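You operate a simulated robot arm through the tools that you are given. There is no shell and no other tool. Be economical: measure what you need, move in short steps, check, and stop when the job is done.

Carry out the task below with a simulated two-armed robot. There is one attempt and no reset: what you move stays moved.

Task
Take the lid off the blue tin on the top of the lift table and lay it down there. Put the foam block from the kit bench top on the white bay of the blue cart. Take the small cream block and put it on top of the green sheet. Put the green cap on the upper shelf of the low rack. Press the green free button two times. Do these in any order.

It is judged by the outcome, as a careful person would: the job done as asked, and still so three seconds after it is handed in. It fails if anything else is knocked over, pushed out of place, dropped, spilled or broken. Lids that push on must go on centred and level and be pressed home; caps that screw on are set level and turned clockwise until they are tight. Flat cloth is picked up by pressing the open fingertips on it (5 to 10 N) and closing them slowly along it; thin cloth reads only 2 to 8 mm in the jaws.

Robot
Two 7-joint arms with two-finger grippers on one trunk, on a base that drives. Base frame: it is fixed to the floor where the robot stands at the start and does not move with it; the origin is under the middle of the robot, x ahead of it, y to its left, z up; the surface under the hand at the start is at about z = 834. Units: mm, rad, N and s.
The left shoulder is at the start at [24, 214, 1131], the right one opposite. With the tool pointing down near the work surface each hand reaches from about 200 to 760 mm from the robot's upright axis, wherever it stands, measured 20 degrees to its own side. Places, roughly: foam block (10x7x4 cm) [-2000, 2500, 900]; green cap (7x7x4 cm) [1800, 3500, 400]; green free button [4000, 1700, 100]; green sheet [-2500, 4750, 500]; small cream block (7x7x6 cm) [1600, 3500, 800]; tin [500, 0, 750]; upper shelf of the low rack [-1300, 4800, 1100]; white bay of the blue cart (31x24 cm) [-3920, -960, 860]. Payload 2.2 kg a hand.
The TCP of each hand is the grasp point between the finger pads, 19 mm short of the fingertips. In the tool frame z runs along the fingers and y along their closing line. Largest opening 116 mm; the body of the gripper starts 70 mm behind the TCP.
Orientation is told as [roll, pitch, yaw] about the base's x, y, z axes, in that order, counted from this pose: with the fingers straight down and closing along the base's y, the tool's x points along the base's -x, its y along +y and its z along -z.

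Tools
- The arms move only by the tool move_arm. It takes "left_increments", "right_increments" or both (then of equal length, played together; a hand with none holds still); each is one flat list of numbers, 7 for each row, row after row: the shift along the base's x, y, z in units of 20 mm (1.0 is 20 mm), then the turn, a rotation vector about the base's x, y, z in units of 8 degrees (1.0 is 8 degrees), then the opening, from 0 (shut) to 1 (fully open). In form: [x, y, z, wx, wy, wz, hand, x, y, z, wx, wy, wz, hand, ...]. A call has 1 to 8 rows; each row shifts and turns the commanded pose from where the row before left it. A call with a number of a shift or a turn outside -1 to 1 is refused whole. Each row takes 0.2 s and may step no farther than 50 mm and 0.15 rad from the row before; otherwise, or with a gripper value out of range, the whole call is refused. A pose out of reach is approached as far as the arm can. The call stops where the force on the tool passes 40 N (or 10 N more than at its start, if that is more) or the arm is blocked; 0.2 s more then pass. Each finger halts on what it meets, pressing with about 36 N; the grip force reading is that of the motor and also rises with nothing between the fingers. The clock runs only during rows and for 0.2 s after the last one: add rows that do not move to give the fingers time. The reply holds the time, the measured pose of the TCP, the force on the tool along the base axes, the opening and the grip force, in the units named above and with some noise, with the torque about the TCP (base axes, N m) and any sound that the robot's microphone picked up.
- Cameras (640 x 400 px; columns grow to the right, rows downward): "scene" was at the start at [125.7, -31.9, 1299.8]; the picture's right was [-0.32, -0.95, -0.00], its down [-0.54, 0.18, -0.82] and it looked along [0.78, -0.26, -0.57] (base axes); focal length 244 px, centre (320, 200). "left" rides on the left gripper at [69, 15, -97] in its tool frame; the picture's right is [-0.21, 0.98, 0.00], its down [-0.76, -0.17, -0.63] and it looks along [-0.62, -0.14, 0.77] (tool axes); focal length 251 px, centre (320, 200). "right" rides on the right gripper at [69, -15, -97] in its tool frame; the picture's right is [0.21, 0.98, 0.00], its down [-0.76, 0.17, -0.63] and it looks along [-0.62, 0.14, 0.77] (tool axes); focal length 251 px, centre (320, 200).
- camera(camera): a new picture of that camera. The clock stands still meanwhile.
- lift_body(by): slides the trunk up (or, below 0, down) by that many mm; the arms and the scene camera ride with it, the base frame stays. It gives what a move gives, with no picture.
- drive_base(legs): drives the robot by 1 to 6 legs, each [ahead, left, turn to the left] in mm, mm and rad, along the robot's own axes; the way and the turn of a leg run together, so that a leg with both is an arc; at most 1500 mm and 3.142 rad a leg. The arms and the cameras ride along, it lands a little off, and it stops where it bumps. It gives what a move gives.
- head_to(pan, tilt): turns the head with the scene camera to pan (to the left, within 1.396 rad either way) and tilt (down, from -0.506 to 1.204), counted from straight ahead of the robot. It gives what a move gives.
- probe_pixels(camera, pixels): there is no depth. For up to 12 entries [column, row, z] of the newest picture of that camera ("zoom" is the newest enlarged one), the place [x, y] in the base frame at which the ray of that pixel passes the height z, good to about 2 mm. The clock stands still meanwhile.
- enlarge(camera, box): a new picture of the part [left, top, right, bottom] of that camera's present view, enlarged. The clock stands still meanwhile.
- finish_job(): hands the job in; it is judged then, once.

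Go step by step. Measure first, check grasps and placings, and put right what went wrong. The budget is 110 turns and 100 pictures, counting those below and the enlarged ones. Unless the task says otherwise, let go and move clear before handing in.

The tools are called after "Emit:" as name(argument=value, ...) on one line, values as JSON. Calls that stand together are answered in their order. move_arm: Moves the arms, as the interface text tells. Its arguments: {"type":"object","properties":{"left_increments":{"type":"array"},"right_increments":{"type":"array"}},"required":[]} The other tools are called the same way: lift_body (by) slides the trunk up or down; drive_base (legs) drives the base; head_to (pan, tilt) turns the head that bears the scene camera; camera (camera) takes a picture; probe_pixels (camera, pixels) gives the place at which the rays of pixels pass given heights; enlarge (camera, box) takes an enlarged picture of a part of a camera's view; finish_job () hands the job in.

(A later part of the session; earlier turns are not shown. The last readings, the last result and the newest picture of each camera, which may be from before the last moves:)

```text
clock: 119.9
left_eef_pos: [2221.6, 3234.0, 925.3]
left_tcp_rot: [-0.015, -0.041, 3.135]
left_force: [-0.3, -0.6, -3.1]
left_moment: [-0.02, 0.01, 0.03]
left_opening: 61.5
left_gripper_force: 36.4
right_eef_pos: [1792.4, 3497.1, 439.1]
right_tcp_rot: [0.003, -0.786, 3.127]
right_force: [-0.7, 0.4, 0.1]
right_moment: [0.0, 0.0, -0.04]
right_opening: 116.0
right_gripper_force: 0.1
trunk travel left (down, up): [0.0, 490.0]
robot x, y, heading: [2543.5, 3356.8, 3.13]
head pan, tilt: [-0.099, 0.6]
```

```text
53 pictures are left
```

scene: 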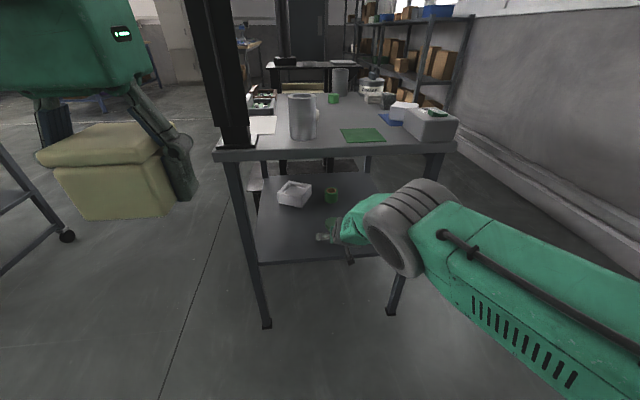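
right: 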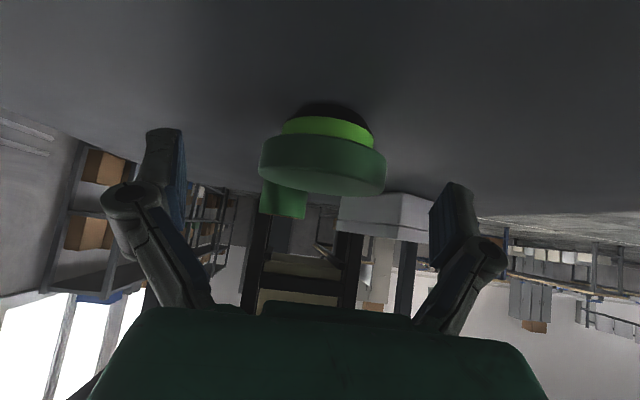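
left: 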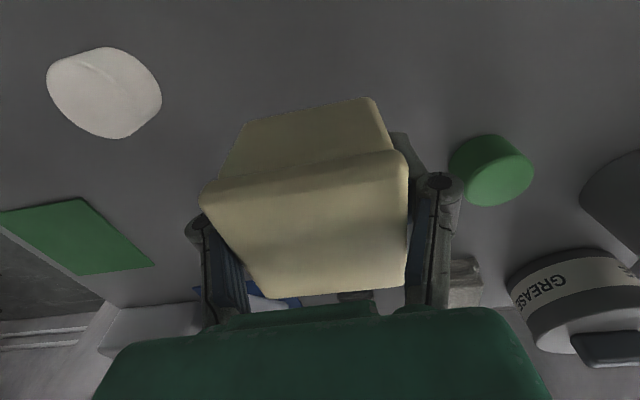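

From the picture geometry the disc centre is ~20 mm ahead and ~16 mm below the TCP. Nudge forward 16 and down 9 mm.

Emit:
move_arm(right_increments=[-0.4, 0, -0.2, 0, 0, 0, 1, -0.4, 0, -0.25, 0, 0, 0, 1])

Emit:
move_arm(right_increments=[0, 0, 0, 0, 0, 0, 0.5, 0, 0, 0, 0, 0, 0, 0.5, 0, 0, 0, 0, 0, 0, 0.5])

Emit:
camera(camera="right")

```text
clock: 120.5
left_eef_pos: [2226.0, 3234.1, 926.5]
left_tcp_rot: [-0.015, -0.043, 3.134]
left_force: [0.9, -0.2, -2.6]
left_moment: [0.05, 0.0, -0.01]
left_opening: 61.6
left_gripper_force: 35.5
right_eef_pos: [1785.8, 3495.9, 437.0]
right_tcp_rot: [0.006, -0.796, 3.128]
right_force: [0.4, -0.2, -0.2]
right_moment: [-0.02, 0.01, 0.01]
right_opening: 116.0
right_gripper_force: 0.1
right hand out of reach, approached as far as the arm can: row 1, 2
trunk travel left (down, up): [0.0, 490.0]
robot x, y, heading: [2545.0, 3359.6, 3.128]
head pan, tilt: [-0.099, 0.6]
```

```text
clock: 121.3
left_eef_pos: [2226.3, 3234.2, 928.0]
left_tcp_rot: [-0.016, -0.044, 3.134]
left_force: [0.1, -1.2, -3.1]
left_moment: [-0.01, -0.01, -0.03]
left_opening: 61.9
left_gripper_force: 36.2
right_eef_pos: [1784.7, 3496.9, 437.9]
right_tcp_rot: [0.006, -0.796, 3.13]
right_force: [-0.5, -0.3, 0.4]
right_moment: [-0.02, 0.02, -0.02]
right_opening: 63.2
right_gripper_force: 36.2
trunk travel left (down, up): [0.0, 490.0]
robot x, y, heading: [2542.6, 3360.8, 3.13]
head pan, tilt: [-0.099, 0.6]
```

```text
52 pictures are left
```

right: 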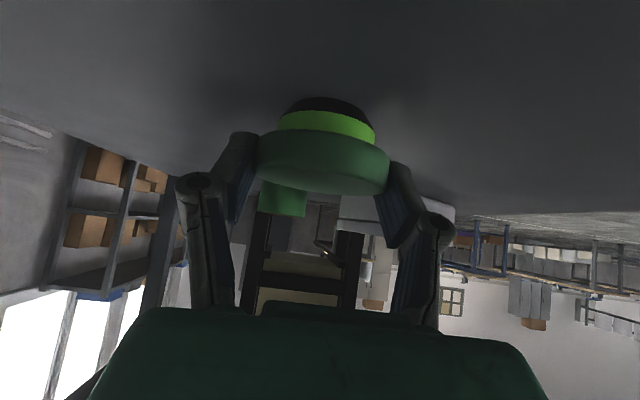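

It grips only with the tips. Reopen, drive 18 mm closer, lower a bit, then close again.

Emit:
move_arm(right_increments=[0, 0, 0, 0, 0, 0, 1, 0, 0, 0, 0, 0, 0, 1])

Emit:
drive_base(legs=[[24, 0, 0]])

Emit:
move_arm(right_increments=[0.2, 0, -0.3, 0, 0, 0, 1, 0, 0, -0.2, 0, 0, 0, 1])

Emit:
camera(camera="right")

```text
clock: 121.9
left_eef_pos: [2226.9, 3234.1, 927.6]
left_tcp_rot: [-0.018, -0.042, 3.135]
left_force: [-0.4, 0.7, -2.7]
left_moment: [0.04, -0.01, 0.0]
left_opening: 61.8
left_gripper_force: 36.2
right_eef_pos: [1785.3, 3495.0, 438.3]
right_tcp_rot: [0.004, -0.795, 3.129]
right_force: [-0.1, 0.9, -0.3]
right_moment: [0.01, -0.02, 0.01]
right_opening: 115.9
right_gripper_force: 0.0
trunk travel left (down, up): [0.0, 490.0]
robot x, y, heading: [2543.2, 3355.7, 3.128]
head pan, tilt: [-0.099, 0.6]
```

```text
clock: 122.7
left_eef_pos: [2201.0, 3233.7, 927.1]
left_tcp_rot: [-0.014, -0.04, 3.134]
left_force: [-1.7, 0.7, -3.4]
left_moment: [0.01, -0.05, -0.01]
left_opening: 61.7
left_gripper_force: 36.1
right_eef_pos: [1760.1, 3497.2, 437.3]
right_tcp_rot: [0.005, -0.792, 3.129]
right_force: [0.4, -0.1, -0.6]
right_moment: [0.0, -0.03, -0.04]
right_opening: 116.0
right_gripper_force: 0.1
trunk travel left (down, up): [0.0, 490.0]
robot x, y, heading: [2517.6, 3357.1, 3.134]
head pan, tilt: [-0.099, 0.6]
```

```text
clock: 123.3
left_eef_pos: [2204.8, 3234.2, 927.9]
left_tcp_rot: [-0.018, -0.046, 3.134]
left_force: [0.7, -0.1, -3.7]
left_moment: [0.02, -0.01, 0.01]
left_opening: 61.9
left_gripper_force: 36.0
right_eef_pos: [1765.0, 3496.3, 430.3]
right_tcp_rot: [0.006, -0.797, 3.13]
right_force: [-0.1, -0.2, 0.7]
right_moment: [0.0, 0.01, -0.05]
right_opening: 115.8
right_gripper_force: 0.1
trunk travel left (down, up): [0.0, 490.0]
robot x, y, heading: [2518.8, 3359.6, 3.129]
head pan, tilt: [-0.099, 0.6]
```

```text
51 pictures are left
```

right: 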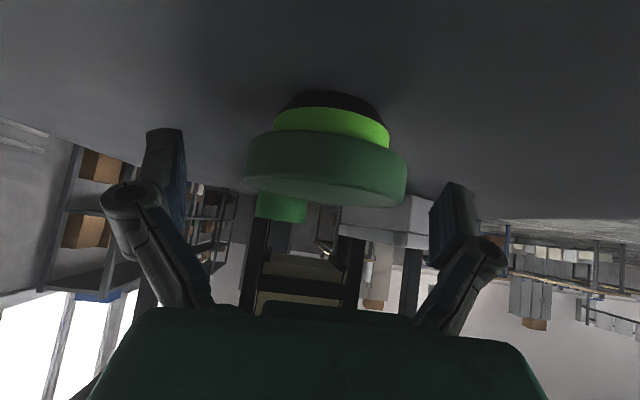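

Now the cap is just slightly below/behind the TCP. Lower 5 mm, back 4 mm, close.

Emit:
move_arm(right_increments=[0.2, -0.05, -0.25, 0, 0, 0, 1, 0, 0, 0, 0, 0, 0, 1, 0, 0, 0, 0, 0, 0, 0.5, 0, 0, 0, 0, 0, 0, 0.5, 0, 0, 0, 0, 0, 0, 0.5])

Emit:
camera(camera="right")

```text
clock: 124.5
left_eef_pos: [2205.6, 3235.0, 927.2]
left_tcp_rot: [-0.016, -0.044, 3.134]
left_force: [-0.4, 0.6, -3.3]
left_moment: [0.02, -0.02, 0.03]
left_opening: 61.7
left_gripper_force: 36.5
right_eef_pos: [1769.6, 3495.8, 424.9]
right_tcp_rot: [0.006, -0.798, 3.127]
right_force: [-0.1, -0.3, 0.1]
right_moment: [0.0, 0.03, -0.02]
right_opening: 62.8
right_gripper_force: 36.4
trunk travel left (down, up): [0.0, 490.0]
robot x, y, heading: [2523.2, 3360.7, 3.131]
head pan, tilt: [-0.099, 0.6]
```

```text
50 pictures are left
```

right: 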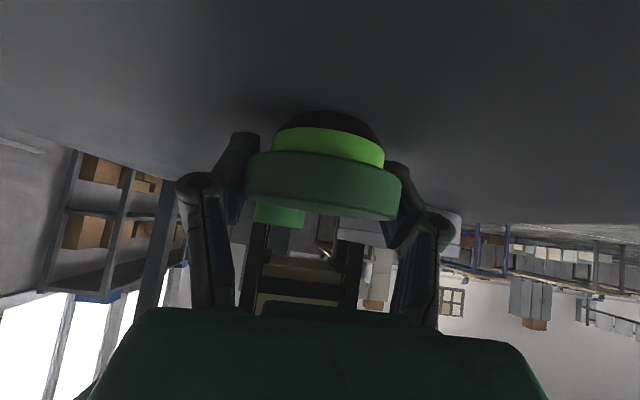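

Firm grip on the disc (62.8 mm). Lift 25 mm and check before withdrawing.

Emit:
move_arm(right_increments=[0, 0, 0.3, 0, 0, 0, 0.45, 0, 0, 0.5, 0, 0, 0, 0.45, 0, 0, 0.5, 0, 0, 0, 0.45])

Emit:
camera(camera="right")

```text
clock: 125.3
left_eef_pos: [2204.6, 3234.7, 927.9]
left_tcp_rot: [-0.015, -0.041, 3.134]
left_force: [-0.4, 0.5, -3.6]
left_moment: [0.0, 0.0, 0.0]
left_opening: 62.0
left_gripper_force: 35.9
right_eef_pos: [1769.8, 3495.2, 450.7]
right_tcp_rot: [0.005, -0.799, 3.129]
right_force: [0.4, 0.2, -0.5]
right_moment: [-0.01, 0.02, 0.0]
right_opening: 62.7
right_gripper_force: 36.0
trunk travel left (down, up): [0.0, 490.0]
robot x, y, heading: [2521.8, 3356.7, 3.133]
head pan, tilt: [-0.099, 0.6]
```

```text
49 pictures are left
```

right: 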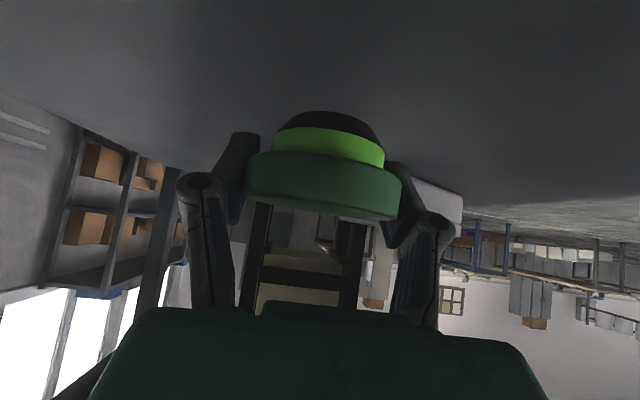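

Cap lifted. Back out 300 mm, then bring the right hand up, vertical and tucked; also raise the trunk.

Emit:
drive_base(legs=[[-300, 0, 0]])

Emit:
move_arm(right_increments=[0.5, 0, 1, 0, -0.6, 0, 0.45, 0.5, 0, 1, 0, -0.6, 0, 0.45, 0.5, 0, 1, 0, -0.6, 0, 0.45, 0.8, 0, 1, 0, -0.6, 0, 0.45, 0.8, 0, 1, 0, -0.6, 0, 0.45, 0.8, 0, 1, 0, -0.6, 0, 0.45, 0.8, 0, 1, 0, -0.6, 0, 0.45, 0.8, 0, 1, 0, -0.6, 0, 0.45])

Emit:
move_arm(right_increments=[0.8, 0, 1, 0, -0.5, 0, 0.45, 0.8, 0, 1, 0, -0.4, 0, 0.45, 0.8, 0, 1, 0, 0, 0, 0.45, 0.8, 0, 1, 0, 0, 0, 0.45, 1, 0, 1, 0, 0, 0, 0.45, 1, 0, 1, 0, 0, 0, 0.45, 1, 0, 1, 0, 0, 0, 0.45, 1, 0, 1, 0, 0, 0, 0.45])

Emit:
lift_body(by=275)

Emit:
camera(camera="right")

```text
clock: 127.3
left_eef_pos: [2506.8, 3231.2, 928.1]
left_tcp_rot: [-0.016, -0.045, 3.137]
left_force: [0.5, -0.4, -2.5]
left_moment: [0.04, 0.05, -0.02]
left_opening: 61.4
left_gripper_force: 35.8
right_eef_pos: [2070.3, 3492.0, 452.2]
right_tcp_rot: [0.006, -0.798, 3.13]
right_force: [0.0, 0.0, -1.1]
right_moment: [0.0, -0.05, -0.01]
right_opening: 62.8
right_gripper_force: 35.9
trunk travel left (down, up): [0.0, 490.0]
robot x, y, heading: [2818.4, 3356.5, 3.135]
head pan, tilt: [-0.099, 0.6]
```

```text
clock: 129.2
left_eef_pos: [2507.9, 3231.6, 927.4]
left_tcp_rot: [-0.015, -0.042, 3.135]
left_force: [-0.2, 0.5, -3.3]
left_moment: [0.0, 0.0, 0.01]
left_opening: 61.7
left_gripper_force: 35.9
right_eef_pos: [2170.0, 3495.6, 592.5]
right_tcp_rot: [-0.011, -0.222, 3.129]
right_force: [-0.4, 0.0, -0.3]
right_moment: [0.01, 0.03, 0.03]
right_opening: 62.7
right_gripper_force: 36.1
right hand out of reach, approached as far as the arm can: row 1, 2
trunk travel left (down, up): [0.0, 490.0]
robot x, y, heading: [2819.4, 3354.0, 3.132]
head pan, tilt: [-0.099, 0.6]
```

```text
clock: 130.9
left_eef_pos: [2509.6, 3232.6, 928.0]
left_tcp_rot: [-0.015, -0.044, 3.134]
left_force: [-0.1, -0.2, -3.7]
left_moment: [0.0, 0.01, 0.01]
left_opening: 61.9
left_gripper_force: 37.1
right_eef_pos: [2313.9, 3497.3, 755.3]
right_tcp_rot: [-0.013, -0.097, 3.128]
right_force: [0.4, 0.1, 0.3]
right_moment: [0.0, 0.02, 0.02]
right_opening: 62.8
right_gripper_force: 36.2
trunk travel left (down, up): [0.0, 490.0]
robot x, y, heading: [2823.7, 3353.5, 3.133]
head pan, tilt: [-0.099, 0.6]
```

```text
clock: 133.7
left_eef_pos: [2507.6, 3232.0, 1201.7]
left_tcp_rot: [-0.014, -0.041, 3.138]
left_force: [0.2, 0.4, -3.8]
left_moment: [-0.01, 0.01, 0.01]
left_opening: 61.8
left_gripper_force: 35.6
right_eef_pos: [2311.0, 3498.3, 1027.9]
right_tcp_rot: [-0.014, -0.098, 3.125]
right_force: [0.4, -0.6, -0.6]
right_moment: [0.01, -0.03, -0.01]
right_opening: 62.6
right_gripper_force: 36.0
trunk travel left (down, up): [-275.0, 215.0]
robot x, y, heading: [2820.3, 3357.8, 3.128]
head pan, tilt: [-0.099, 0.6]
```

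```text
48 pictures are left
```

right: 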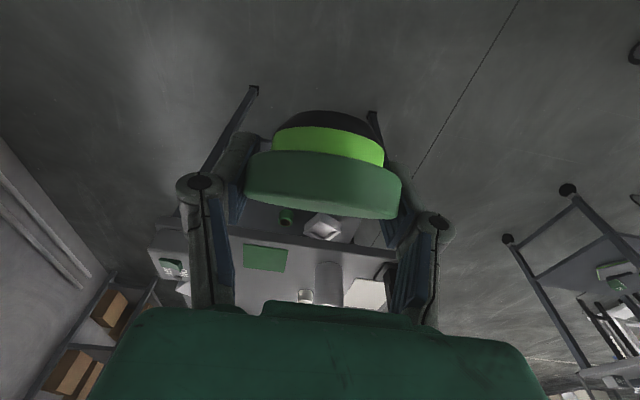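

Cap held fast. Tuck the right hand, strafe to the corridor y≈2600 and drive west.

Emit:
move_arm(right_increments=[1, 0, 0.8, 0, 0, 0, 0.45, 1, 0, 0.8, 0, 0, 0, 0.45, 1, 0, 0.8, 0, 0, 0, 0.45, 1, 0, 0.8, 0, 0, 0, 0.45, 1, 0, 0.8, 0, 0, 0, 0.45, 1, 0, 0.8, 0, 0, 0, 0.45, 1, 0, 0.8, 0, 0, 0, 0.45, 1, 0, 0.8, 0, 0, 0, 0.45])

Emit:
drive_base(legs=[[0, 750, 0], [1500, 0, 0], [1400, 0, 0]])

Emit:
head_to(pan=-0.7, tilt=0.4)

Emit:
camera(camera="scene")

Emit:
head_to(pan=0.1, tilt=0.4)

Emit:
camera(camera="scene")

```text
clock: 135.5
left_eef_pos: [2507.7, 3232.0, 1204.3]
left_tcp_rot: [-0.014, -0.046, 3.134]
left_force: [0.3, 0.1, -2.8]
left_moment: [-0.04, 0.0, 0.0]
left_opening: 61.8
left_gripper_force: 35.7
right_eef_pos: [2474.2, 3496.7, 1158.1]
right_tcp_rot: [-0.015, -0.098, 3.129]
right_force: [1.1, 0.7, -1.4]
right_moment: [0.01, 0.01, 0.02]
right_opening: 62.5
right_gripper_force: 35.5
trunk travel left (down, up): [-275.0, 215.0]
robot x, y, heading: [2821.7, 3357.8, 3.132]
head pan, tilt: [-0.099, 0.6]
```

```text
clock: 153.2
left_eef_pos: [-399.8, 2520.5, 1209.2]
left_tcp_rot: [0.016, -0.055, -3.127]
left_force: [-0.1, 1.5, -4.0]
left_moment: [-0.13, 0.05, -0.01]
left_opening: 61.6
left_gripper_force: 35.5
right_eef_pos: [-442.8, 2780.8, 1155.8]
right_tcp_rot: [0.018, -0.099, -3.136]
right_force: [0.2, 1.8, 0.2]
right_moment: [-0.12, 0.0, 0.01]
right_opening: 62.1
right_gripper_force: 35.7
trunk travel left (down, up): [-275.0, 215.0]
robot x, y, heading: [-91.6, 2615.1, -3.119]
head pan, tilt: [-0.099, 0.6]
```

```text
clock: 154.2
left_eef_pos: [-401.3, 2554.7, 1209.5]
left_tcp_rot: [0.037, -0.052, -3.131]
left_force: [-0.7, 2.6, -3.6]
left_moment: [-0.25, 0.03, -0.02]
left_opening: 61.6
left_gripper_force: 35.6
right_eef_pos: [-445.0, 2816.4, 1149.2]
right_tcp_rot: [0.036, -0.098, 3.139]
right_force: [-0.3, 2.5, -0.5]
right_moment: [-0.2, -0.03, 0.02]
right_opening: 62.1
right_gripper_force: 35.8
trunk travel left (down, up): [-275.0, 215.0]
robot x, y, heading: [-93.7, 2627.8, -3.122]
head pan, tilt: [-0.7, 0.4]
```

```text
47 pictures are left
```

scene: 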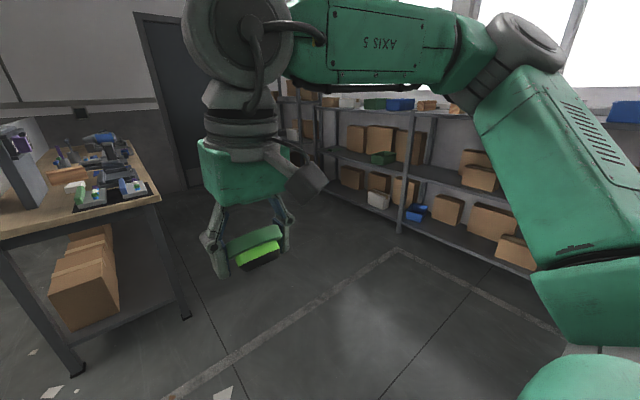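

```text
clock: 155.4
left_eef_pos: [-398.4, 2484.8, 1200.8]
left_tcp_rot: [-0.01, -0.035, -3.13]
left_force: [0.7, -0.5, -3.4]
left_moment: [0.06, 0.04, 0.0]
left_opening: 62.0
left_gripper_force: 36.7
right_eef_pos: [-442.4, 2747.0, 1160.0]
right_tcp_rot: [-0.009, -0.103, -3.134]
right_force: [0.8, 0.1, -0.3]
right_moment: [-0.01, 0.0, 0.04]
right_opening: 62.0
right_gripper_force: 36.3
trunk travel left (down, up): [-275.0, 215.0]
robot x, y, heading: [-94.5, 2612.1, -3.128]
head pan, tilt: [0.099, 0.4]
```

```text
46 pictures are left
```

scene: 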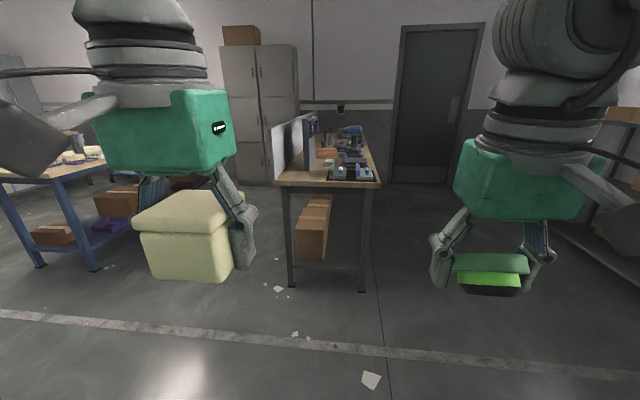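

Kit bench end is straight ahead (leg foot near (362,290)); the long rack is on the right by the window. Probe the bench end before driving on.

Emit:
probe_pixels(camera="scene", pixels=[[362, 291, 5], [292, 287, 5], [380, 182, 900], [278, 183, 900], [362, 158, 900], [305, 160, 900]])

Emit:
drive_base(legs=[[500, -900, 0], [0, 0, -1.571]])

Emit:
head_to(pan=0.35, tilt=0.35)

Emit:
camera(camera="scene")

```text
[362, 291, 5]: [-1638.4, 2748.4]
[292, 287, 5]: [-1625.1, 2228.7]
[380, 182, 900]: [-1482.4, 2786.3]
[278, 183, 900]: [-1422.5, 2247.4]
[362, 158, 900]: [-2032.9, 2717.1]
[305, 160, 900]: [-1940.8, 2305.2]
```

```text
clock: 164.5
left_eef_pos: [-786.5, 3806.8, 1202.1]
left_tcp_rot: [-0.044, -0.049, 1.593]
left_force: [-2.7, -0.6, -1.8]
left_moment: [0.05, -0.24, 0.01]
left_opening: 61.7
left_gripper_force: 36.3
right_eef_pos: [-523.2, 3852.1, 1162.5]
right_tcp_rot: [-0.043, -0.1, 1.588]
right_force: [-2.2, 1.1, 0.4]
right_moment: [-0.03, -0.17, 0.0]
right_opening: 61.3
right_gripper_force: 35.8
trunk travel left (down, up): [-275.0, 215.0]
robot x, y, heading: [-620.5, 3500.0, 1.588]
head pan, tilt: [0.099, 0.4]
```

```text
clock: 165.3
left_eef_pos: [-781.3, 3806.4, 1199.2]
left_tcp_rot: [-0.032, -0.034, 1.594]
left_force: [-1.4, -0.2, -2.7]
left_moment: [0.0, -0.11, 0.02]
left_opening: 62.1
left_gripper_force: 36.0
right_eef_pos: [-518.0, 3848.7, 1162.6]
right_tcp_rot: [-0.03, -0.104, 1.588]
right_force: [-0.3, -0.7, -0.8]
right_moment: [0.03, -0.1, 0.0]
right_opening: 61.6
right_gripper_force: 36.3
trunk travel left (down, up): [-275.0, 215.0]
robot x, y, heading: [-632.6, 3498.6, 1.586]
head pan, tilt: [0.351, 0.351]
```

```text
45 pictures are left
```

scene: 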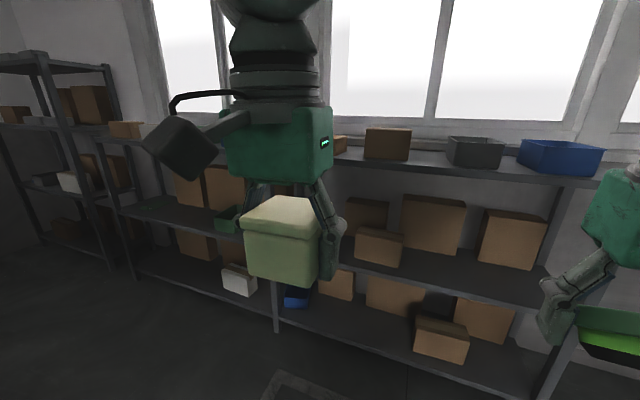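

The low rack's top board holds boxes; strafe left to x≈-1300 to find free space there and view the taller rack.

Emit:
drive_base(legs=[[0, 600, 0]])

Emit:
head_to(pan=-0.1, tilt=0.35)

Emit:
camera(camera="scene")

Emit:
head_to(pan=0.9, tilt=0.45)

Emit:
camera(camera="scene")

```text
clock: 168.6
left_eef_pos: [-1313.4, 3800.4, 1197.5]
left_tcp_rot: [0.014, -0.017, 1.595]
left_force: [0.3, -0.3, -4.4]
left_moment: [0.0, -0.01, 0.01]
left_opening: 61.8
left_gripper_force: 36.2
right_eef_pos: [-1052.4, 3842.7, 1153.4]
right_tcp_rot: [0.013, -0.096, 1.581]
right_force: [0.5, 0.5, -1.8]
right_moment: [-0.12, -0.07, -0.02]
right_opening: 61.3
right_gripper_force: 35.8
trunk travel left (down, up): [-275.0, 215.0]
robot x, y, heading: [-1210.7, 3491.4, 1.592]
head pan, tilt: [0.351, 0.351]
```

```text
clock: 169.5
left_eef_pos: [-1342.1, 3789.9, 1185.0]
left_tcp_rot: [-0.01, 0.013, 1.6]
left_force: [0.7, 0.2, -5.5]
left_moment: [-0.02, 0.0, -0.01]
left_opening: 61.9
left_gripper_force: 36.2
right_eef_pos: [-1079.8, 3835.4, 1160.0]
right_tcp_rot: [-0.009, -0.1, 1.587]
right_force: [-0.2, -0.3, -2.0]
right_moment: [0.0, 0.02, 0.04]
right_opening: 61.4
right_gripper_force: 36.1
trunk travel left (down, up): [-275.0, 215.0]
robot x, y, heading: [-1202.2, 3488.0, 1.604]
head pan, tilt: [-0.099, 0.351]
```

```text
44 pictures are left
```

scene: 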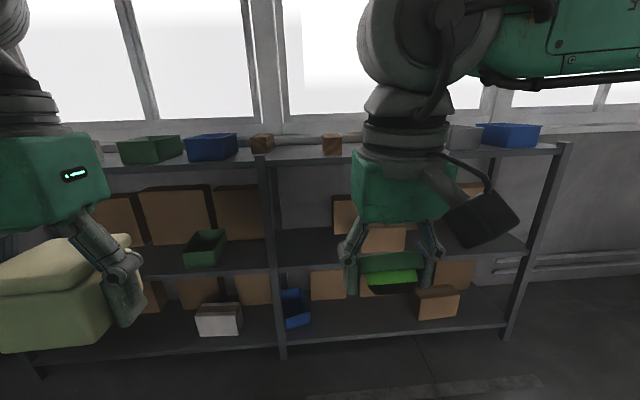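

```text
clock: 170.8
left_eef_pos: [-1397.0, 3792.9, 1191.9]
left_tcp_rot: [-0.056, -0.022, 1.587]
left_force: [-1.8, 1.5, -2.6]
left_moment: [-0.13, -0.08, -0.01]
left_opening: 61.7
left_gripper_force: 36.0
right_eef_pos: [-1135.6, 3835.2, 1162.5]
right_tcp_rot: [-0.055, -0.097, 1.583]
right_force: [-0.9, 0.4, -0.6]
right_moment: [-0.05, -0.08, -0.01]
right_opening: 61.6
right_gripper_force: 36.0
trunk travel left (down, up): [-275.0, 215.0]
robot x, y, heading: [-1223.8, 3487.5, 1.587]
head pan, tilt: [0.901, 0.45]
```

```text
43 pictures are left
```

scene: 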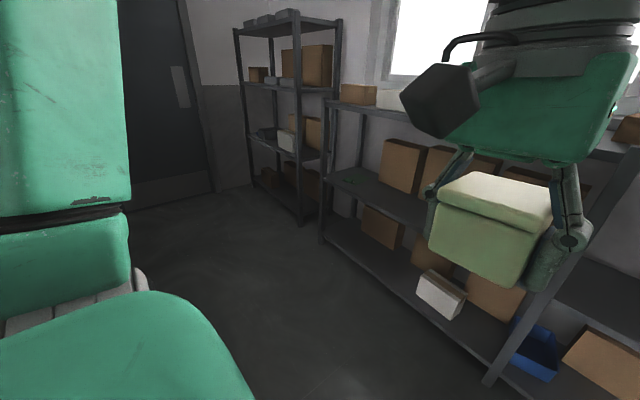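

The readings show the robot rocking a little after the strafe (roll −0.055). Let it settle, and enlarge the shelf left region where something green lies at (348,182).

Emit:
move_arm(right_increments=[0, 0, 0, 0, 0, 0, 0.45, 0, 0, 0, 0, 0, 0, 0.45, 0, 0, 0, 0, 0, 0, 0.45, 0, 0, 0, 0, 0, 0, 0.45, 0, 0, 0, 0, 0, 0, 0.45, 0, 0, 0, 0, 0, 0, 0.45, 0, 0, 0, 0, 0, 0, 0.45, 0, 0, 0, 0, 0, 0, 0.45])

Emit:
enlarge(camera="scene", box=[310, 80, 470, 260])

Emit:
probe_pixels(camera="zoom", pixels=[[200, 210, 700], [200, 210, 600]])

```text
clock: 172.8
left_eef_pos: [-1300.3, 3780.4, 1205.1]
left_tcp_rot: [0.023, -0.035, 1.58]
left_force: [2.4, -0.4, -2.5]
left_moment: [0.08, 0.14, 0.0]
left_opening: 61.8
left_gripper_force: 35.7
right_eef_pos: [-1040.7, 3821.4, 1160.3]
right_tcp_rot: [0.025, -0.109, 1.573]
right_force: [2.2, -1.2, 0.3]
right_moment: [0.02, 0.18, 0.0]
right_opening: 61.1
right_gripper_force: 36.2
trunk travel left (down, up): [-275.0, 215.0]
robot x, y, heading: [-1215.0, 3485.8, 1.584]
head pan, tilt: [0.901, 0.45]
stopped in row 8 (right hand): the arm was blocked; the commanded pose is now the measured one
```

```text
2.22 times, centred on (390, 170) of scene
```

zoom: 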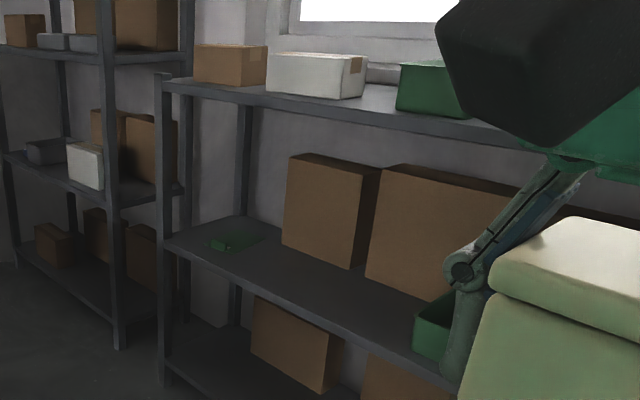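

```text
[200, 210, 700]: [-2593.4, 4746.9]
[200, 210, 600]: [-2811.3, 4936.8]
```

The robot still rocks about ±0.05 rad; wait for it to damp out, then survey the top board.

Emit:
head_to(pan=-0.3, tilt=0.35)

Emit:
head_to(pan=0.9, tilt=0.3)

Emit:
head_to(pan=-0.35, tilt=0.3)

Emit:
head_to(pan=0.9, tilt=0.3)

Emit:
head_to(pan=0.15, tilt=0.3)

Emit:
camera(camera="scene")

```text
clock: 174.2
left_eef_pos: [-1406.8, 3783.9, 1194.8]
left_tcp_rot: [-0.055, -0.019, 1.59]
left_force: [-2.8, -0.5, -2.4]
left_moment: [-0.05, -0.19, 0.02]
left_opening: 61.9
left_gripper_force: 36.0
right_eef_pos: [-1144.2, 3824.2, 1168.9]
right_tcp_rot: [-0.051, -0.111, 1.588]
right_force: [-1.5, -0.5, -1.3]
right_moment: [0.08, -0.2, 0.03]
right_opening: 61.4
right_gripper_force: 36.1
trunk travel left (down, up): [-275.0, 215.0]
robot x, y, heading: [-1237.6, 3489.5, 1.585]
head pan, tilt: [-0.3, 0.351]
```

```text
clock: 175.6
left_eef_pos: [-1282.1, 3788.3, 1205.0]
left_tcp_rot: [0.035, -0.028, 1.587]
left_force: [3.3, 0.2, -3.7]
left_moment: [-0.05, 0.25, 0.0]
left_opening: 62.1
left_gripper_force: 36.3
right_eef_pos: [-1021.7, 3829.8, 1153.6]
right_tcp_rot: [0.035, -0.102, 1.573]
right_force: [2.9, -0.6, 0.9]
right_moment: [-0.01, 0.28, 0.03]
right_opening: 61.0
right_gripper_force: 36.0
trunk travel left (down, up): [-275.0, 215.0]
robot x, y, heading: [-1206.2, 3488.5, 1.587]
head pan, tilt: [0.901, 0.3]
```

```text
clock: 177.0
left_eef_pos: [-1393.7, 3788.7, 1196.7]
left_tcp_rot: [-0.047, -0.027, 1.583]
left_force: [-1.8, 1.4, -0.9]
left_moment: [-0.12, -0.17, 0.0]
left_opening: 61.8
left_gripper_force: 35.9
right_eef_pos: [-1132.2, 3827.7, 1161.2]
right_tcp_rot: [-0.048, -0.101, 1.582]
right_force: [-1.2, 0.6, -1.7]
right_moment: [-0.02, -0.12, 0.0]
right_opening: 60.9
right_gripper_force: 36.2
trunk travel left (down, up): [-275.0, 215.0]
robot x, y, heading: [-1233.7, 3484.9, 1.574]
head pan, tilt: [-0.351, 0.3]
```

```text
clock: 178.5
left_eef_pos: [-1326.2, 3786.4, 1192.6]
left_tcp_rot: [0.008, 0.002, 1.592]
left_force: [0.3, -0.3, -6.3]
left_moment: [-0.02, -0.05, 0.0]
left_opening: 62.0
left_gripper_force: 36.0
right_eef_pos: [-1063.5, 3829.7, 1155.9]
right_tcp_rot: [0.008, -0.098, 1.58]
right_force: [0.3, 0.2, -1.7]
right_moment: [-0.04, -0.03, 0.0]
right_opening: 60.8
right_gripper_force: 35.7
trunk travel left (down, up): [-275.0, 215.0]
robot x, y, heading: [-1217.1, 3486.7, 1.589]
head pan, tilt: [0.901, 0.3]
```

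```text
clock: 179.6
left_eef_pos: [-1400.4, 3782.3, 1192.8]
left_tcp_rot: [-0.047, -0.015, 1.588]
left_force: [-3.2, 0.0, -2.0]
left_moment: [0.02, -0.21, -0.01]
left_opening: 61.7
left_gripper_force: 36.0
right_eef_pos: [-1137.1, 3822.1, 1168.4]
right_tcp_rot: [-0.047, -0.113, 1.587]
right_force: [-0.9, -0.1, -0.5]
right_moment: [0.1, -0.11, 0.02]
right_opening: 60.9
right_gripper_force: 35.8
trunk travel left (down, up): [-275.0, 215.0]
robot x, y, heading: [-1232.1, 3489.0, 1.582]
head pan, tilt: [0.15, 0.3]
```

```text
41 pictures are left
```

scene: 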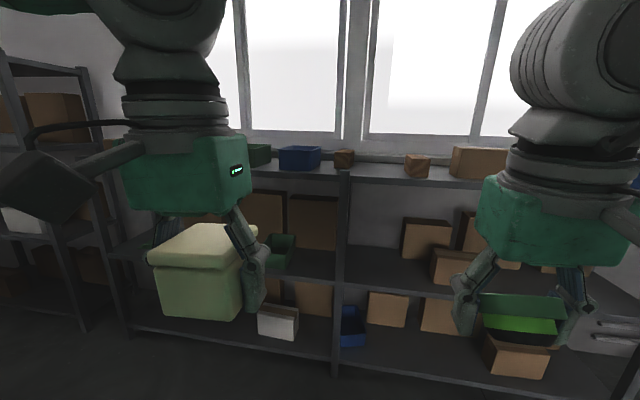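

The rocking persists. I'll probe the top board's gap between wooden blocks (345,158) and (416,165), then lower the trunk to steady the robot.

Emit:
probe_pixels(camera="scene", pixels=[[380, 180, 1100], [345, 167, 1100], [415, 178, 1100], [345, 178, 1100], [380, 168, 1100], [450, 178, 1100], [337, 378, 5], [130, 335, 150]])

Emit:
lift_body(by=-120)

Emit:
lift_body(by=-1)

Emit:
lift_body(by=1)

Emit:
lift_body(by=-1)

```text
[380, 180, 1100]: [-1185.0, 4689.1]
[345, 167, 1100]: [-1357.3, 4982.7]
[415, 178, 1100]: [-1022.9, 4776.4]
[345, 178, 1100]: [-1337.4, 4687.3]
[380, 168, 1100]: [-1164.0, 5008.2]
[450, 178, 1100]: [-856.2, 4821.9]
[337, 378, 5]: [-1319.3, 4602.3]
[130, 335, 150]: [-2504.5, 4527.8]
```

```text
clock: 181.1
left_eef_pos: [-1310.8, 3787.4, 1076.9]
left_tcp_rot: [0.018, -0.009, 1.597]
left_force: [-0.6, 1.1, -5.0]
left_moment: [-0.14, 0.02, 0.01]
left_opening: 62.2
left_gripper_force: 35.7
right_eef_pos: [-1049.9, 3830.3, 1033.9]
right_tcp_rot: [0.017, -0.098, 1.582]
right_force: [0.6, 1.8, -0.3]
right_moment: [-0.21, 0.05, 0.04]
right_opening: 60.8
right_gripper_force: 36.2
trunk travel left (down, up): [-155.0, 335.0]
robot x, y, heading: [-1213.0, 3480.6, 1.591]
head pan, tilt: [0.15, 0.3]
```

```text
clock: 181.6
left_eef_pos: [-1348.2, 3781.1, 1083.0]
left_tcp_rot: [-0.015, -0.035, 1.581]
left_force: [1.4, -2.5, -2.0]
left_moment: [0.09, 0.01, 0.01]
left_opening: 61.9
left_gripper_force: 36.3
right_eef_pos: [-1087.6, 3823.7, 1041.2]
right_tcp_rot: [-0.014, -0.104, 1.582]
right_force: [0.0, -1.1, -0.6]
right_moment: [0.05, -0.02, 0.01]
right_opening: 60.5
right_gripper_force: 35.8
trunk travel left (down, up): [-154.0, 336.0]
robot x, y, heading: [-1222.4, 3483.0, 1.583]
head pan, tilt: [0.15, 0.3]
```

```text
clock: 182.1
left_eef_pos: [-1373.3, 3782.1, 1076.3]
left_tcp_rot: [-0.028, -0.012, 1.587]
left_force: [-1.1, -1.3, -2.5]
left_moment: [0.03, -0.02, 0.03]
left_opening: 61.6
left_gripper_force: 36.8
right_eef_pos: [-1110.2, 3823.4, 1046.6]
right_tcp_rot: [-0.027, -0.113, 1.583]
right_force: [-1.0, -0.7, -0.4]
right_moment: [0.08, -0.09, 0.01]
right_opening: 61.1
right_gripper_force: 36.1
trunk travel left (down, up): [-155.0, 335.0]
robot x, y, heading: [-1227.3, 3485.4, 1.586]
head pan, tilt: [0.15, 0.3]
```

```text
clock: 182.6
left_eef_pos: [-1297.3, 3783.9, 1084.8]
left_tcp_rot: [0.027, -0.034, 1.582]
left_force: [3.0, 0.3, -4.1]
left_moment: [-0.04, 0.19, -0.02]
left_opening: 62.0
left_gripper_force: 35.5
right_eef_pos: [-1036.2, 3827.6, 1035.6]
right_tcp_rot: [0.027, -0.104, 1.571]
right_force: [2.5, 1.2, 0.1]
right_moment: [-0.08, 0.23, 0.01]
right_opening: 61.0
right_gripper_force: 36.1
trunk travel left (down, up): [-154.0, 336.0]
robot x, y, heading: [-1211.3, 3489.0, 1.588]
head pan, tilt: [0.15, 0.3]
```

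Still swaying. Try a small drive ahead to reset the base, then recheck.

Emit:
drive_base(legs=[[60, 0, 0]])

Emit:
lift_body(by=1)

Emit:
lift_body(by=-1)

Emit:
lift_body(by=1)

Emit:
head_to(pan=0.0, tilt=1.2)

Emit:
camera(camera="scene")

```text
clock: 183.6
left_eef_pos: [-1304.1, 3846.2, 1080.3]
left_tcp_rot: [0.024, -0.019, 1.588]
left_force: [2.7, 0.8, -4.1]
left_moment: [-0.07, 0.24, 0.0]
left_opening: 62.2
left_gripper_force: 36.3
right_eef_pos: [-1043.7, 3890.9, 1033.8]
right_tcp_rot: [0.023, -0.099, 1.574]
right_force: [2.3, 2.3, -0.1]
right_moment: [-0.21, 0.18, 0.03]
right_opening: 61.4
right_gripper_force: 35.9
trunk travel left (down, up): [-154.0, 336.0]
robot x, y, heading: [-1213.3, 3546.9, 1.589]
head pan, tilt: [0.15, 0.3]
```

```text
clock: 184.1
left_eef_pos: [-1343.6, 3840.7, 1079.9]
left_tcp_rot: [-0.02, -0.028, 1.588]
left_force: [0.6, 1.0, -3.2]
left_moment: [-0.02, 0.02, -0.01]
left_opening: 61.9
left_gripper_force: 36.4
right_eef_pos: [-1083.4, 3884.0, 1043.0]
right_tcp_rot: [-0.019, -0.104, 1.58]
right_force: [0.4, 0.7, -0.2]
right_moment: [-0.02, 0.02, 0.02]
right_opening: 61.0
right_gripper_force: 36.0
trunk travel left (down, up): [-155.0, 335.0]
robot x, y, heading: [-1215.5, 3538.9, 1.589]
head pan, tilt: [0.15, 0.3]
```

```text
clock: 184.6
left_eef_pos: [-1380.4, 3842.3, 1069.6]
left_tcp_rot: [-0.045, -0.006, 1.592]
left_force: [-2.5, 0.1, -3.1]
left_moment: [-0.07, -0.16, 0.01]
left_opening: 62.0
left_gripper_force: 36.1
right_eef_pos: [-1116.4, 3882.9, 1046.0]
right_tcp_rot: [-0.042, -0.106, 1.583]
right_force: [-1.4, 0.5, -0.8]
right_moment: [0.04, -0.09, -0.03]
right_opening: 61.2
right_gripper_force: 36.0
trunk travel left (down, up): [-154.0, 336.0]
robot x, y, heading: [-1219.4, 3542.5, 1.59]
head pan, tilt: [0.15, 0.3]
```

```text
clock: 185.1
left_eef_pos: [-1297.2, 3842.5, 1081.7]
left_tcp_rot: [0.019, -0.022, 1.584]
left_force: [2.1, 0.2, -3.9]
left_moment: [0.0, 0.16, -0.04]
left_opening: 61.9
left_gripper_force: 35.9
right_eef_pos: [-1036.3, 3884.5, 1037.1]
right_tcp_rot: [0.021, -0.1, 1.57]
right_force: [1.1, 0.3, -0.7]
right_moment: [-0.04, 0.13, 0.05]
right_opening: 61.2
right_gripper_force: 36.0
trunk travel left (down, up): [-155.0, 335.0]
robot x, y, heading: [-1201.6, 3544.4, 1.594]
head pan, tilt: [0.15, 0.3]
```

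```text
clock: 186.3
left_eef_pos: [-1390.9, 3841.6, 1071.1]
left_tcp_rot: [-0.053, -0.01, 1.592]
left_force: [-2.3, -0.4, -2.8]
left_moment: [-0.03, -0.19, 0.0]
left_opening: 62.0
left_gripper_force: 36.4
right_eef_pos: [-1127.5, 3881.4, 1048.0]
right_tcp_rot: [-0.049, -0.106, 1.586]
right_force: [-2.0, 0.4, -1.5]
right_moment: [0.04, -0.18, -0.01]
right_opening: 61.2
right_gripper_force: 36.4
trunk travel left (down, up): [-155.0, 335.0]
robot x, y, heading: [-1223.1, 3544.6, 1.596]
head pan, tilt: [0.0, 1.201]
```

```text
40 pictures are left
```

scene: 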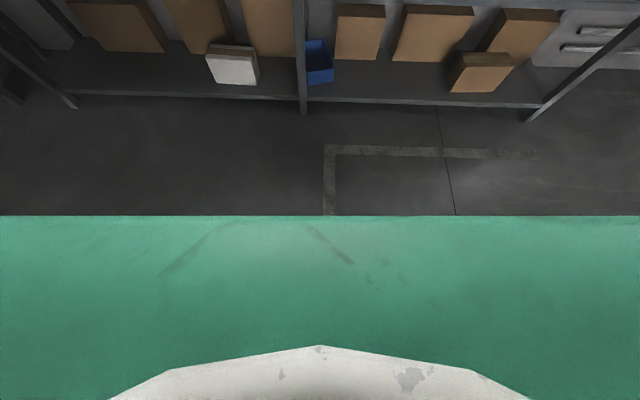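

Rocking could stem from an arm pressing against the body in its tucked pose. Extend both hands forward a bit and see if it calms.

Emit:
move_arm(left_increments=[-0.3, 0.7, 0, 0, 0, 0, 0.4, -0.3, 0.7, 0, 0, 0, 0, 0.4, -0.3, 0.7, 0, 0, 0, 0, 0.4, -0.3, 0.7, 0, 0, 0, 0, 0.4, -0.3, 0.7, 0, 0, 0, 0, 0.4, -0.3, 0.7, 0, 0, 0, 0, 0.4], right_increments=[0.5, 0.5, 0.5, 0, 0, 0, 0.45, 0.5, 0.5, 0.5, 0, 0, 0, 0.45, 0.5, 0.5, 0.5, 0, 0, 0, 0.45, 0.5, 0.5, 0.5, 0, 0, 0, 0.45, 0.5, 0.5, 0.5, 0, 0, 0, 0.45, 0.5, 0.5, 0.5, 0, 0, 0, 0.45])

Emit:
lift_body(by=-1)

Emit:
lift_body(by=1)

Emit:
lift_body(by=-1)

Emit:
lift_body(by=1)

```text
clock: 187.9
left_eef_pos: [-1414.7, 3916.9, 1075.1]
left_tcp_rot: [-0.052, -0.028, 1.594]
left_force: [-2.7, -0.3, -2.7]
left_moment: [0.04, -0.14, 0.03]
left_opening: 62.1
left_gripper_force: 35.6
right_eef_pos: [-1056.6, 3936.0, 1112.4]
right_tcp_rot: [-0.049, -0.112, 1.588]
right_force: [-1.8, -0.7, 0.4]
right_moment: [0.07, -0.12, 0.01]
right_opening: 60.9
right_gripper_force: 36.1
trunk travel left (down, up): [-155.0, 335.0]
robot x, y, heading: [-1207.9, 3540.3, 1.595]
head pan, tilt: [0.0, 1.201]
stopped in row 6 (left hand): the arm was blocked; the commanded pose is now the measured one
```

```text
clock: 188.4
left_eef_pos: [-1337.1, 3920.5, 1082.2]
left_tcp_rot: [0.01, -0.03, 1.585]
left_force: [1.9, 0.4, -3.2]
left_moment: [0.04, 0.16, 0.01]
left_opening: 61.8
left_gripper_force: 36.1
right_eef_pos: [-977.9, 3940.2, 1098.7]
right_tcp_rot: [0.009, -0.104, 1.57]
right_force: [2.2, 0.2, 0.1]
right_moment: [0.02, 0.16, 0.05]
right_opening: 61.4
right_gripper_force: 35.8
trunk travel left (down, up): [-154.0, 336.0]
robot x, y, heading: [-1194.2, 3542.3, 1.589]
head pan, tilt: [0.0, 1.201]
```

```text
clock: 188.9
left_eef_pos: [-1419.1, 3917.8, 1073.5]
left_tcp_rot: [-0.054, -0.026, 1.596]
left_force: [-1.3, 0.2, -2.9]
left_moment: [-0.03, -0.12, 0.01]
left_opening: 62.0
left_gripper_force: 35.9
right_eef_pos: [-1061.0, 3938.4, 1109.4]
right_tcp_rot: [-0.052, -0.109, 1.587]
right_force: [-1.6, 0.2, -1.1]
right_moment: [0.06, -0.14, -0.01]
right_opening: 61.2
right_gripper_force: 36.2
trunk travel left (down, up): [-155.0, 335.0]
robot x, y, heading: [-1208.2, 3543.1, 1.595]
head pan, tilt: [0.0, 1.201]
```

```text
clock: 189.4
left_eef_pos: [-1379.6, 3919.3, 1077.4]
left_tcp_rot: [-0.022, -0.023, 1.589]
left_force: [-0.3, -0.3, -3.1]
left_moment: [0.04, 0.03, 0.01]
left_opening: 62.1
left_gripper_force: 35.8
right_eef_pos: [-1020.1, 3939.9, 1104.4]
right_tcp_rot: [-0.018, -0.105, 1.577]
right_force: [-0.4, 0.1, 0.9]
right_moment: [0.03, 0.05, 0.01]
right_opening: 61.2
right_gripper_force: 36.5
trunk travel left (down, up): [-154.0, 336.0]
robot x, y, heading: [-1201.8, 3547.0, 1.592]
head pan, tilt: [0.0, 1.201]
```

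```text
clock: 189.9
left_eef_pos: [-1356.0, 3918.7, 1081.2]
left_tcp_rot: [-0.005, -0.028, 1.588]
left_force: [1.5, -0.5, -2.6]
left_moment: [0.01, 0.09, 0.01]
left_opening: 62.0
left_gripper_force: 36.2
right_eef_pos: [-998.6, 3940.9, 1102.3]
right_tcp_rot: [-0.005, -0.107, 1.578]
right_force: [0.8, 0.3, 0.3]
right_moment: [-0.03, 0.13, 0.02]
right_opening: 61.1
right_gripper_force: 36.3
trunk travel left (down, up): [-155.0, 335.0]
robot x, y, heading: [-1201.1, 3543.5, 1.597]
head pan, tilt: [0.0, 1.201]
```

The sway is dying down. Raise the trunk back to nominal, extend the right hand and tilt it forward 45° as when the cap was gripped.

Emit:
lift_body(by=120)

Emit:
move_arm(right_increments=[0, 1, 0, 0.4, 0, 0, 0.45, 0, 1, 0, 0.6, 0, 0, 0.45, 0, 1, 0, 0.6, 0, 0, 0.45, 0, 1, 0, 0.7, 0, 0, 0.45, 0, 1, 0, 0.7, 0, 0, 0.45, 0, 1, 0, 0.7, 0, 0, 0.45, 0, 1, 0, 0.7, 0, 0, 0.45, 0, 1, 0, 0.6, 0, 0, 0.45])

Emit:
head_to(pan=-0.05, tilt=0.45)

Emit:
camera(camera="scene")

Emit:
camera(camera="right")

```text
clock: 191.4
left_eef_pos: [-1426.8, 3921.1, 1194.2]
left_tcp_rot: [-0.057, -0.023, 1.592]
left_force: [-1.0, 1.8, -2.2]
left_moment: [-0.12, -0.08, -0.02]
left_opening: 62.0
left_gripper_force: 35.6
right_eef_pos: [-1069.4, 3938.9, 1229.9]
right_tcp_rot: [-0.058, -0.105, 1.584]
right_force: [-1.0, -0.8, -1.2]
right_moment: [0.07, -0.12, -0.02]
right_opening: 61.2
right_gripper_force: 36.2
trunk travel left (down, up): [-275.0, 215.0]
robot x, y, heading: [-1211.0, 3538.0, 1.591]
head pan, tilt: [0.0, 1.201]
```

```text
clock: 193.4
left_eef_pos: [-1337.4, 3911.7, 1206.7]
left_tcp_rot: [0.015, -0.032, 1.581]
left_force: [1.8, -1.3, -2.4]
left_moment: [0.04, 0.19, -0.01]
left_opening: 61.9
left_gripper_force: 36.1
right_eef_pos: [-977.5, 4090.3, 1220.4]
right_tcp_rot: [0.023, -0.81, 1.534]
right_force: [2.2, 0.5, -0.7]
right_moment: [0.03, 0.18, 0.17]
right_opening: 60.7
right_gripper_force: 36.0
trunk travel left (down, up): [-275.0, 215.0]
robot x, y, heading: [-1204.1, 3538.1, 1.587]
head pan, tilt: [0.0, 1.201]
stopped in row 8 (right hand): the arm was blocked; the commanded pose is now the measured one
```

```text
clock: 194.5
left_eef_pos: [-1340.5, 3915.7, 1200.1]
left_tcp_rot: [0.011, -0.023, 1.589]
left_force: [-1.2, -0.6, -5.0]
left_moment: [0.02, -0.06, -0.01]
left_opening: 62.0
left_gripper_force: 36.2
right_eef_pos: [-981.7, 4097.8, 1214.3]
right_tcp_rot: [0.02, -0.802, 1.545]
right_force: [0.8, 1.4, -1.3]
right_moment: [-0.16, -0.02, 0.01]
right_opening: 60.9
right_gripper_force: 36.1
trunk travel left (down, up): [-275.0, 215.0]
robot x, y, heading: [-1200.4, 3538.2, 1.598]
head pan, tilt: [-0.051, 0.45]
```

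```text
39 pictures are left
```

scene: 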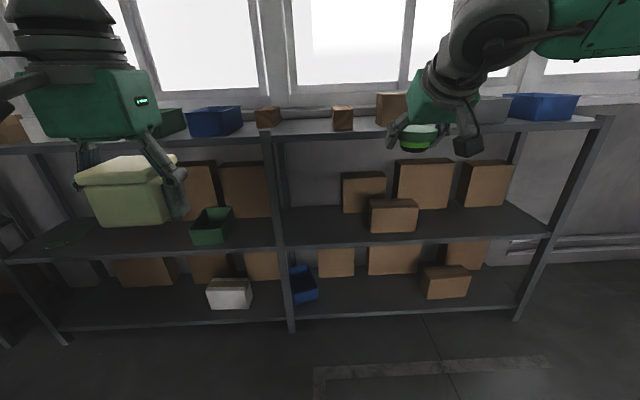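

```text
38 pictures are left
```

right: 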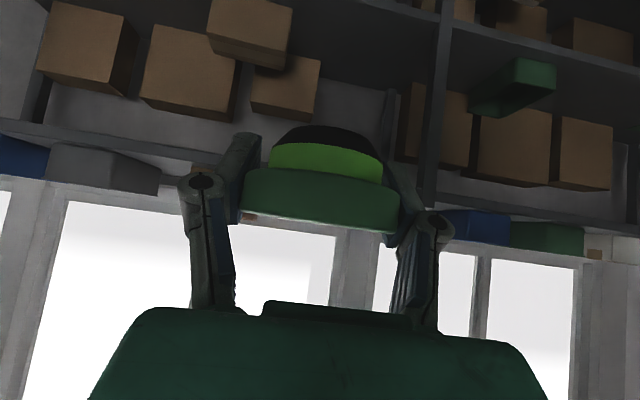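

Clear gap on the top board around column 305. The sway must damp first: I'll idle with tiny slow lifts (no head turns) and watch the roll.

Emit:
probe_pixels(camera="scene", pixels=[[305, 135, 1085], [305, 124, 1085], [270, 128, 1085], [343, 131, 1085], [305, 135, 1100], [270, 128, 1100], [343, 131, 1100], [292, 332, 5], [65, 343, 5], [67, 234, 600], [67, 234, 650], [60, 345, 5]])

Emit:
lift_body(by=-40)

Emit:
lift_body(by=40)

Emit:
lift_body(by=-40)

Emit:
lift_body(by=40)

Emit:
lift_body(by=-40)

Emit:
lift_body(by=40)

Emit:
lift_body(by=-1)

Emit:
lift_body(by=1)

```text
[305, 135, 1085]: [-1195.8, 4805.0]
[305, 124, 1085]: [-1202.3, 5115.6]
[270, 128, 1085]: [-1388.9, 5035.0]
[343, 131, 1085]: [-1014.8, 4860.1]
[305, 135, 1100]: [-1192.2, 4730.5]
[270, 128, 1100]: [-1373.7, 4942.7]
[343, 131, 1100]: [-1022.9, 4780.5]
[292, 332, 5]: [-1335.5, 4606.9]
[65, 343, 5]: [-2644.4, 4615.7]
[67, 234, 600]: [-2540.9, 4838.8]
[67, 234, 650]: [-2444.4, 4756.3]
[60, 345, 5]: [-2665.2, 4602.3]
```

```text
clock: 195.4
left_eef_pos: [-1326.4, 3917.7, 1162.9]
left_tcp_rot: [0.02, -0.024, 1.586]
left_force: [3.4, 2.0, -3.7]
left_moment: [-0.08, 0.2, 0.0]
left_opening: 62.1
left_gripper_force: 36.0
right_eef_pos: [-965.6, 4098.1, 1174.1]
right_tcp_rot: [0.033, -0.8, 1.534]
right_force: [2.7, 0.6, -0.5]
right_moment: [-0.07, 0.16, 0.18]
right_opening: 60.9
right_gripper_force: 36.0
trunk travel left (down, up): [-235.0, 255.0]
robot x, y, heading: [-1199.9, 3539.6, 1.594]
head pan, tilt: [-0.051, 0.45]
```

```text
clock: 196.2
left_eef_pos: [-1318.9, 3918.0, 1205.4]
left_tcp_rot: [0.024, -0.029, 1.582]
left_force: [3.9, 0.0, -3.2]
left_moment: [-0.05, 0.26, -0.01]
left_opening: 61.9
left_gripper_force: 35.8
right_eef_pos: [-958.0, 4095.7, 1215.9]
right_tcp_rot: [0.039, -0.802, 1.526]
right_force: [3.2, -0.4, 0.3]
right_moment: [0.02, 0.22, 0.2]
right_opening: 61.0
right_gripper_force: 36.1
trunk travel left (down, up): [-275.0, 215.0]
robot x, y, heading: [-1202.6, 3543.2, 1.588]
head pan, tilt: [-0.051, 0.45]
```

```text
clock: 197.0
left_eef_pos: [-1322.6, 3915.9, 1167.1]
left_tcp_rot: [0.024, -0.032, 1.58]
left_force: [3.0, -0.1, -3.0]
left_moment: [0.01, 0.23, -0.01]
left_opening: 62.0
left_gripper_force: 36.1
right_eef_pos: [-961.5, 4094.3, 1176.6]
right_tcp_rot: [0.038, -0.805, 1.523]
right_force: [3.3, 0.4, 0.1]
right_moment: [-0.04, 0.19, 0.23]
right_opening: 60.8
right_gripper_force: 36.1
trunk travel left (down, up): [-235.0, 255.0]
robot x, y, heading: [-1200.1, 3540.2, 1.586]
head pan, tilt: [-0.051, 0.45]
```

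```text
clock: 197.8
left_eef_pos: [-1332.4, 3914.4, 1206.0]
left_tcp_rot: [0.015, -0.029, 1.58]
left_force: [2.8, 0.7, -2.9]
left_moment: [0.01, 0.13, -0.01]
left_opening: 62.1
left_gripper_force: 35.7
right_eef_pos: [-973.2, 4093.1, 1219.2]
right_tcp_rot: [0.024, -0.806, 1.535]
right_force: [2.0, 0.0, -1.0]
right_moment: [-0.03, 0.15, 0.11]
right_opening: 61.0
right_gripper_force: 35.5
trunk travel left (down, up): [-275.0, 215.0]
robot x, y, heading: [-1203.3, 3538.8, 1.586]
head pan, tilt: [-0.051, 0.45]
```

```text
clock: 198.7
left_eef_pos: [-1349.4, 3913.6, 1166.5]
left_tcp_rot: [-0.001, -0.032, 1.582]
left_force: [1.0, -0.7, -2.2]
left_moment: [0.03, 0.05, -0.01]
left_opening: 62.2
left_gripper_force: 35.8
right_eef_pos: [-991.6, 4091.5, 1183.9]
right_tcp_rot: [0.004, -0.812, 1.551]
right_force: [0.4, -0.8, 0.4]
right_moment: [-0.04, 0.05, 0.05]
right_opening: 61.0
right_gripper_force: 36.0
trunk travel left (down, up): [-235.0, 255.0]
robot x, y, heading: [-1207.9, 3542.2, 1.581]
head pan, tilt: [-0.051, 0.45]
```

```text
clock: 199.5
left_eef_pos: [-1369.8, 3914.9, 1200.7]
left_tcp_rot: [-0.013, -0.026, 1.583]
left_force: [0.1, -0.5, -2.4]
left_moment: [0.0, -0.01, -0.03]
left_opening: 61.9
left_gripper_force: 36.0
right_eef_pos: [-1013.8, 4093.7, 1222.6]
right_tcp_rot: [-0.019, -0.807, 1.57]
right_force: [0.0, -0.7, 0.3]
right_moment: [-0.07, 0.01, -0.03]
right_opening: 61.2
right_gripper_force: 35.9
trunk travel left (down, up): [-275.0, 215.0]
robot x, y, heading: [-1208.4, 3539.7, 1.587]
head pan, tilt: [-0.051, 0.45]
```

```text
clock: 200.0
left_eef_pos: [-1405.0, 3912.3, 1198.3]
left_tcp_rot: [-0.037, -0.03, 1.587]
left_force: [-0.9, 0.2, -1.3]
left_moment: [0.0, -0.07, 0.01]
left_opening: 62.0
left_gripper_force: 35.8
right_eef_pos: [-1047.2, 4091.9, 1229.6]
right_tcp_rot: [-0.047, -0.812, 1.595]
right_force: [-1.5, -0.9, 0.0]
right_moment: [0.03, -0.09, -0.07]
right_opening: 61.0
right_gripper_force: 36.1
trunk travel left (down, up): [-274.0, 216.0]
robot x, y, heading: [-1219.7, 3542.0, 1.586]
head pan, tilt: [-0.051, 0.45]
```

```text
clock: 200.5
left_eef_pos: [-1327.0, 3914.6, 1205.9]
left_tcp_rot: [0.021, -0.033, 1.582]
left_force: [2.3, -0.3, -3.1]
left_moment: [0.02, 0.15, -0.08]
left_opening: 62.0
left_gripper_force: 35.5
right_eef_pos: [-967.7, 4092.6, 1218.8]
right_tcp_rot: [0.03, -0.806, 1.532]
right_force: [1.3, 0.6, -0.8]
right_moment: [-0.01, 0.14, 0.18]
right_opening: 61.1
right_gripper_force: 35.8
trunk travel left (down, up): [-275.0, 215.0]
robot x, y, heading: [-1205.8, 3537.3, 1.587]
head pan, tilt: [-0.051, 0.45]
```

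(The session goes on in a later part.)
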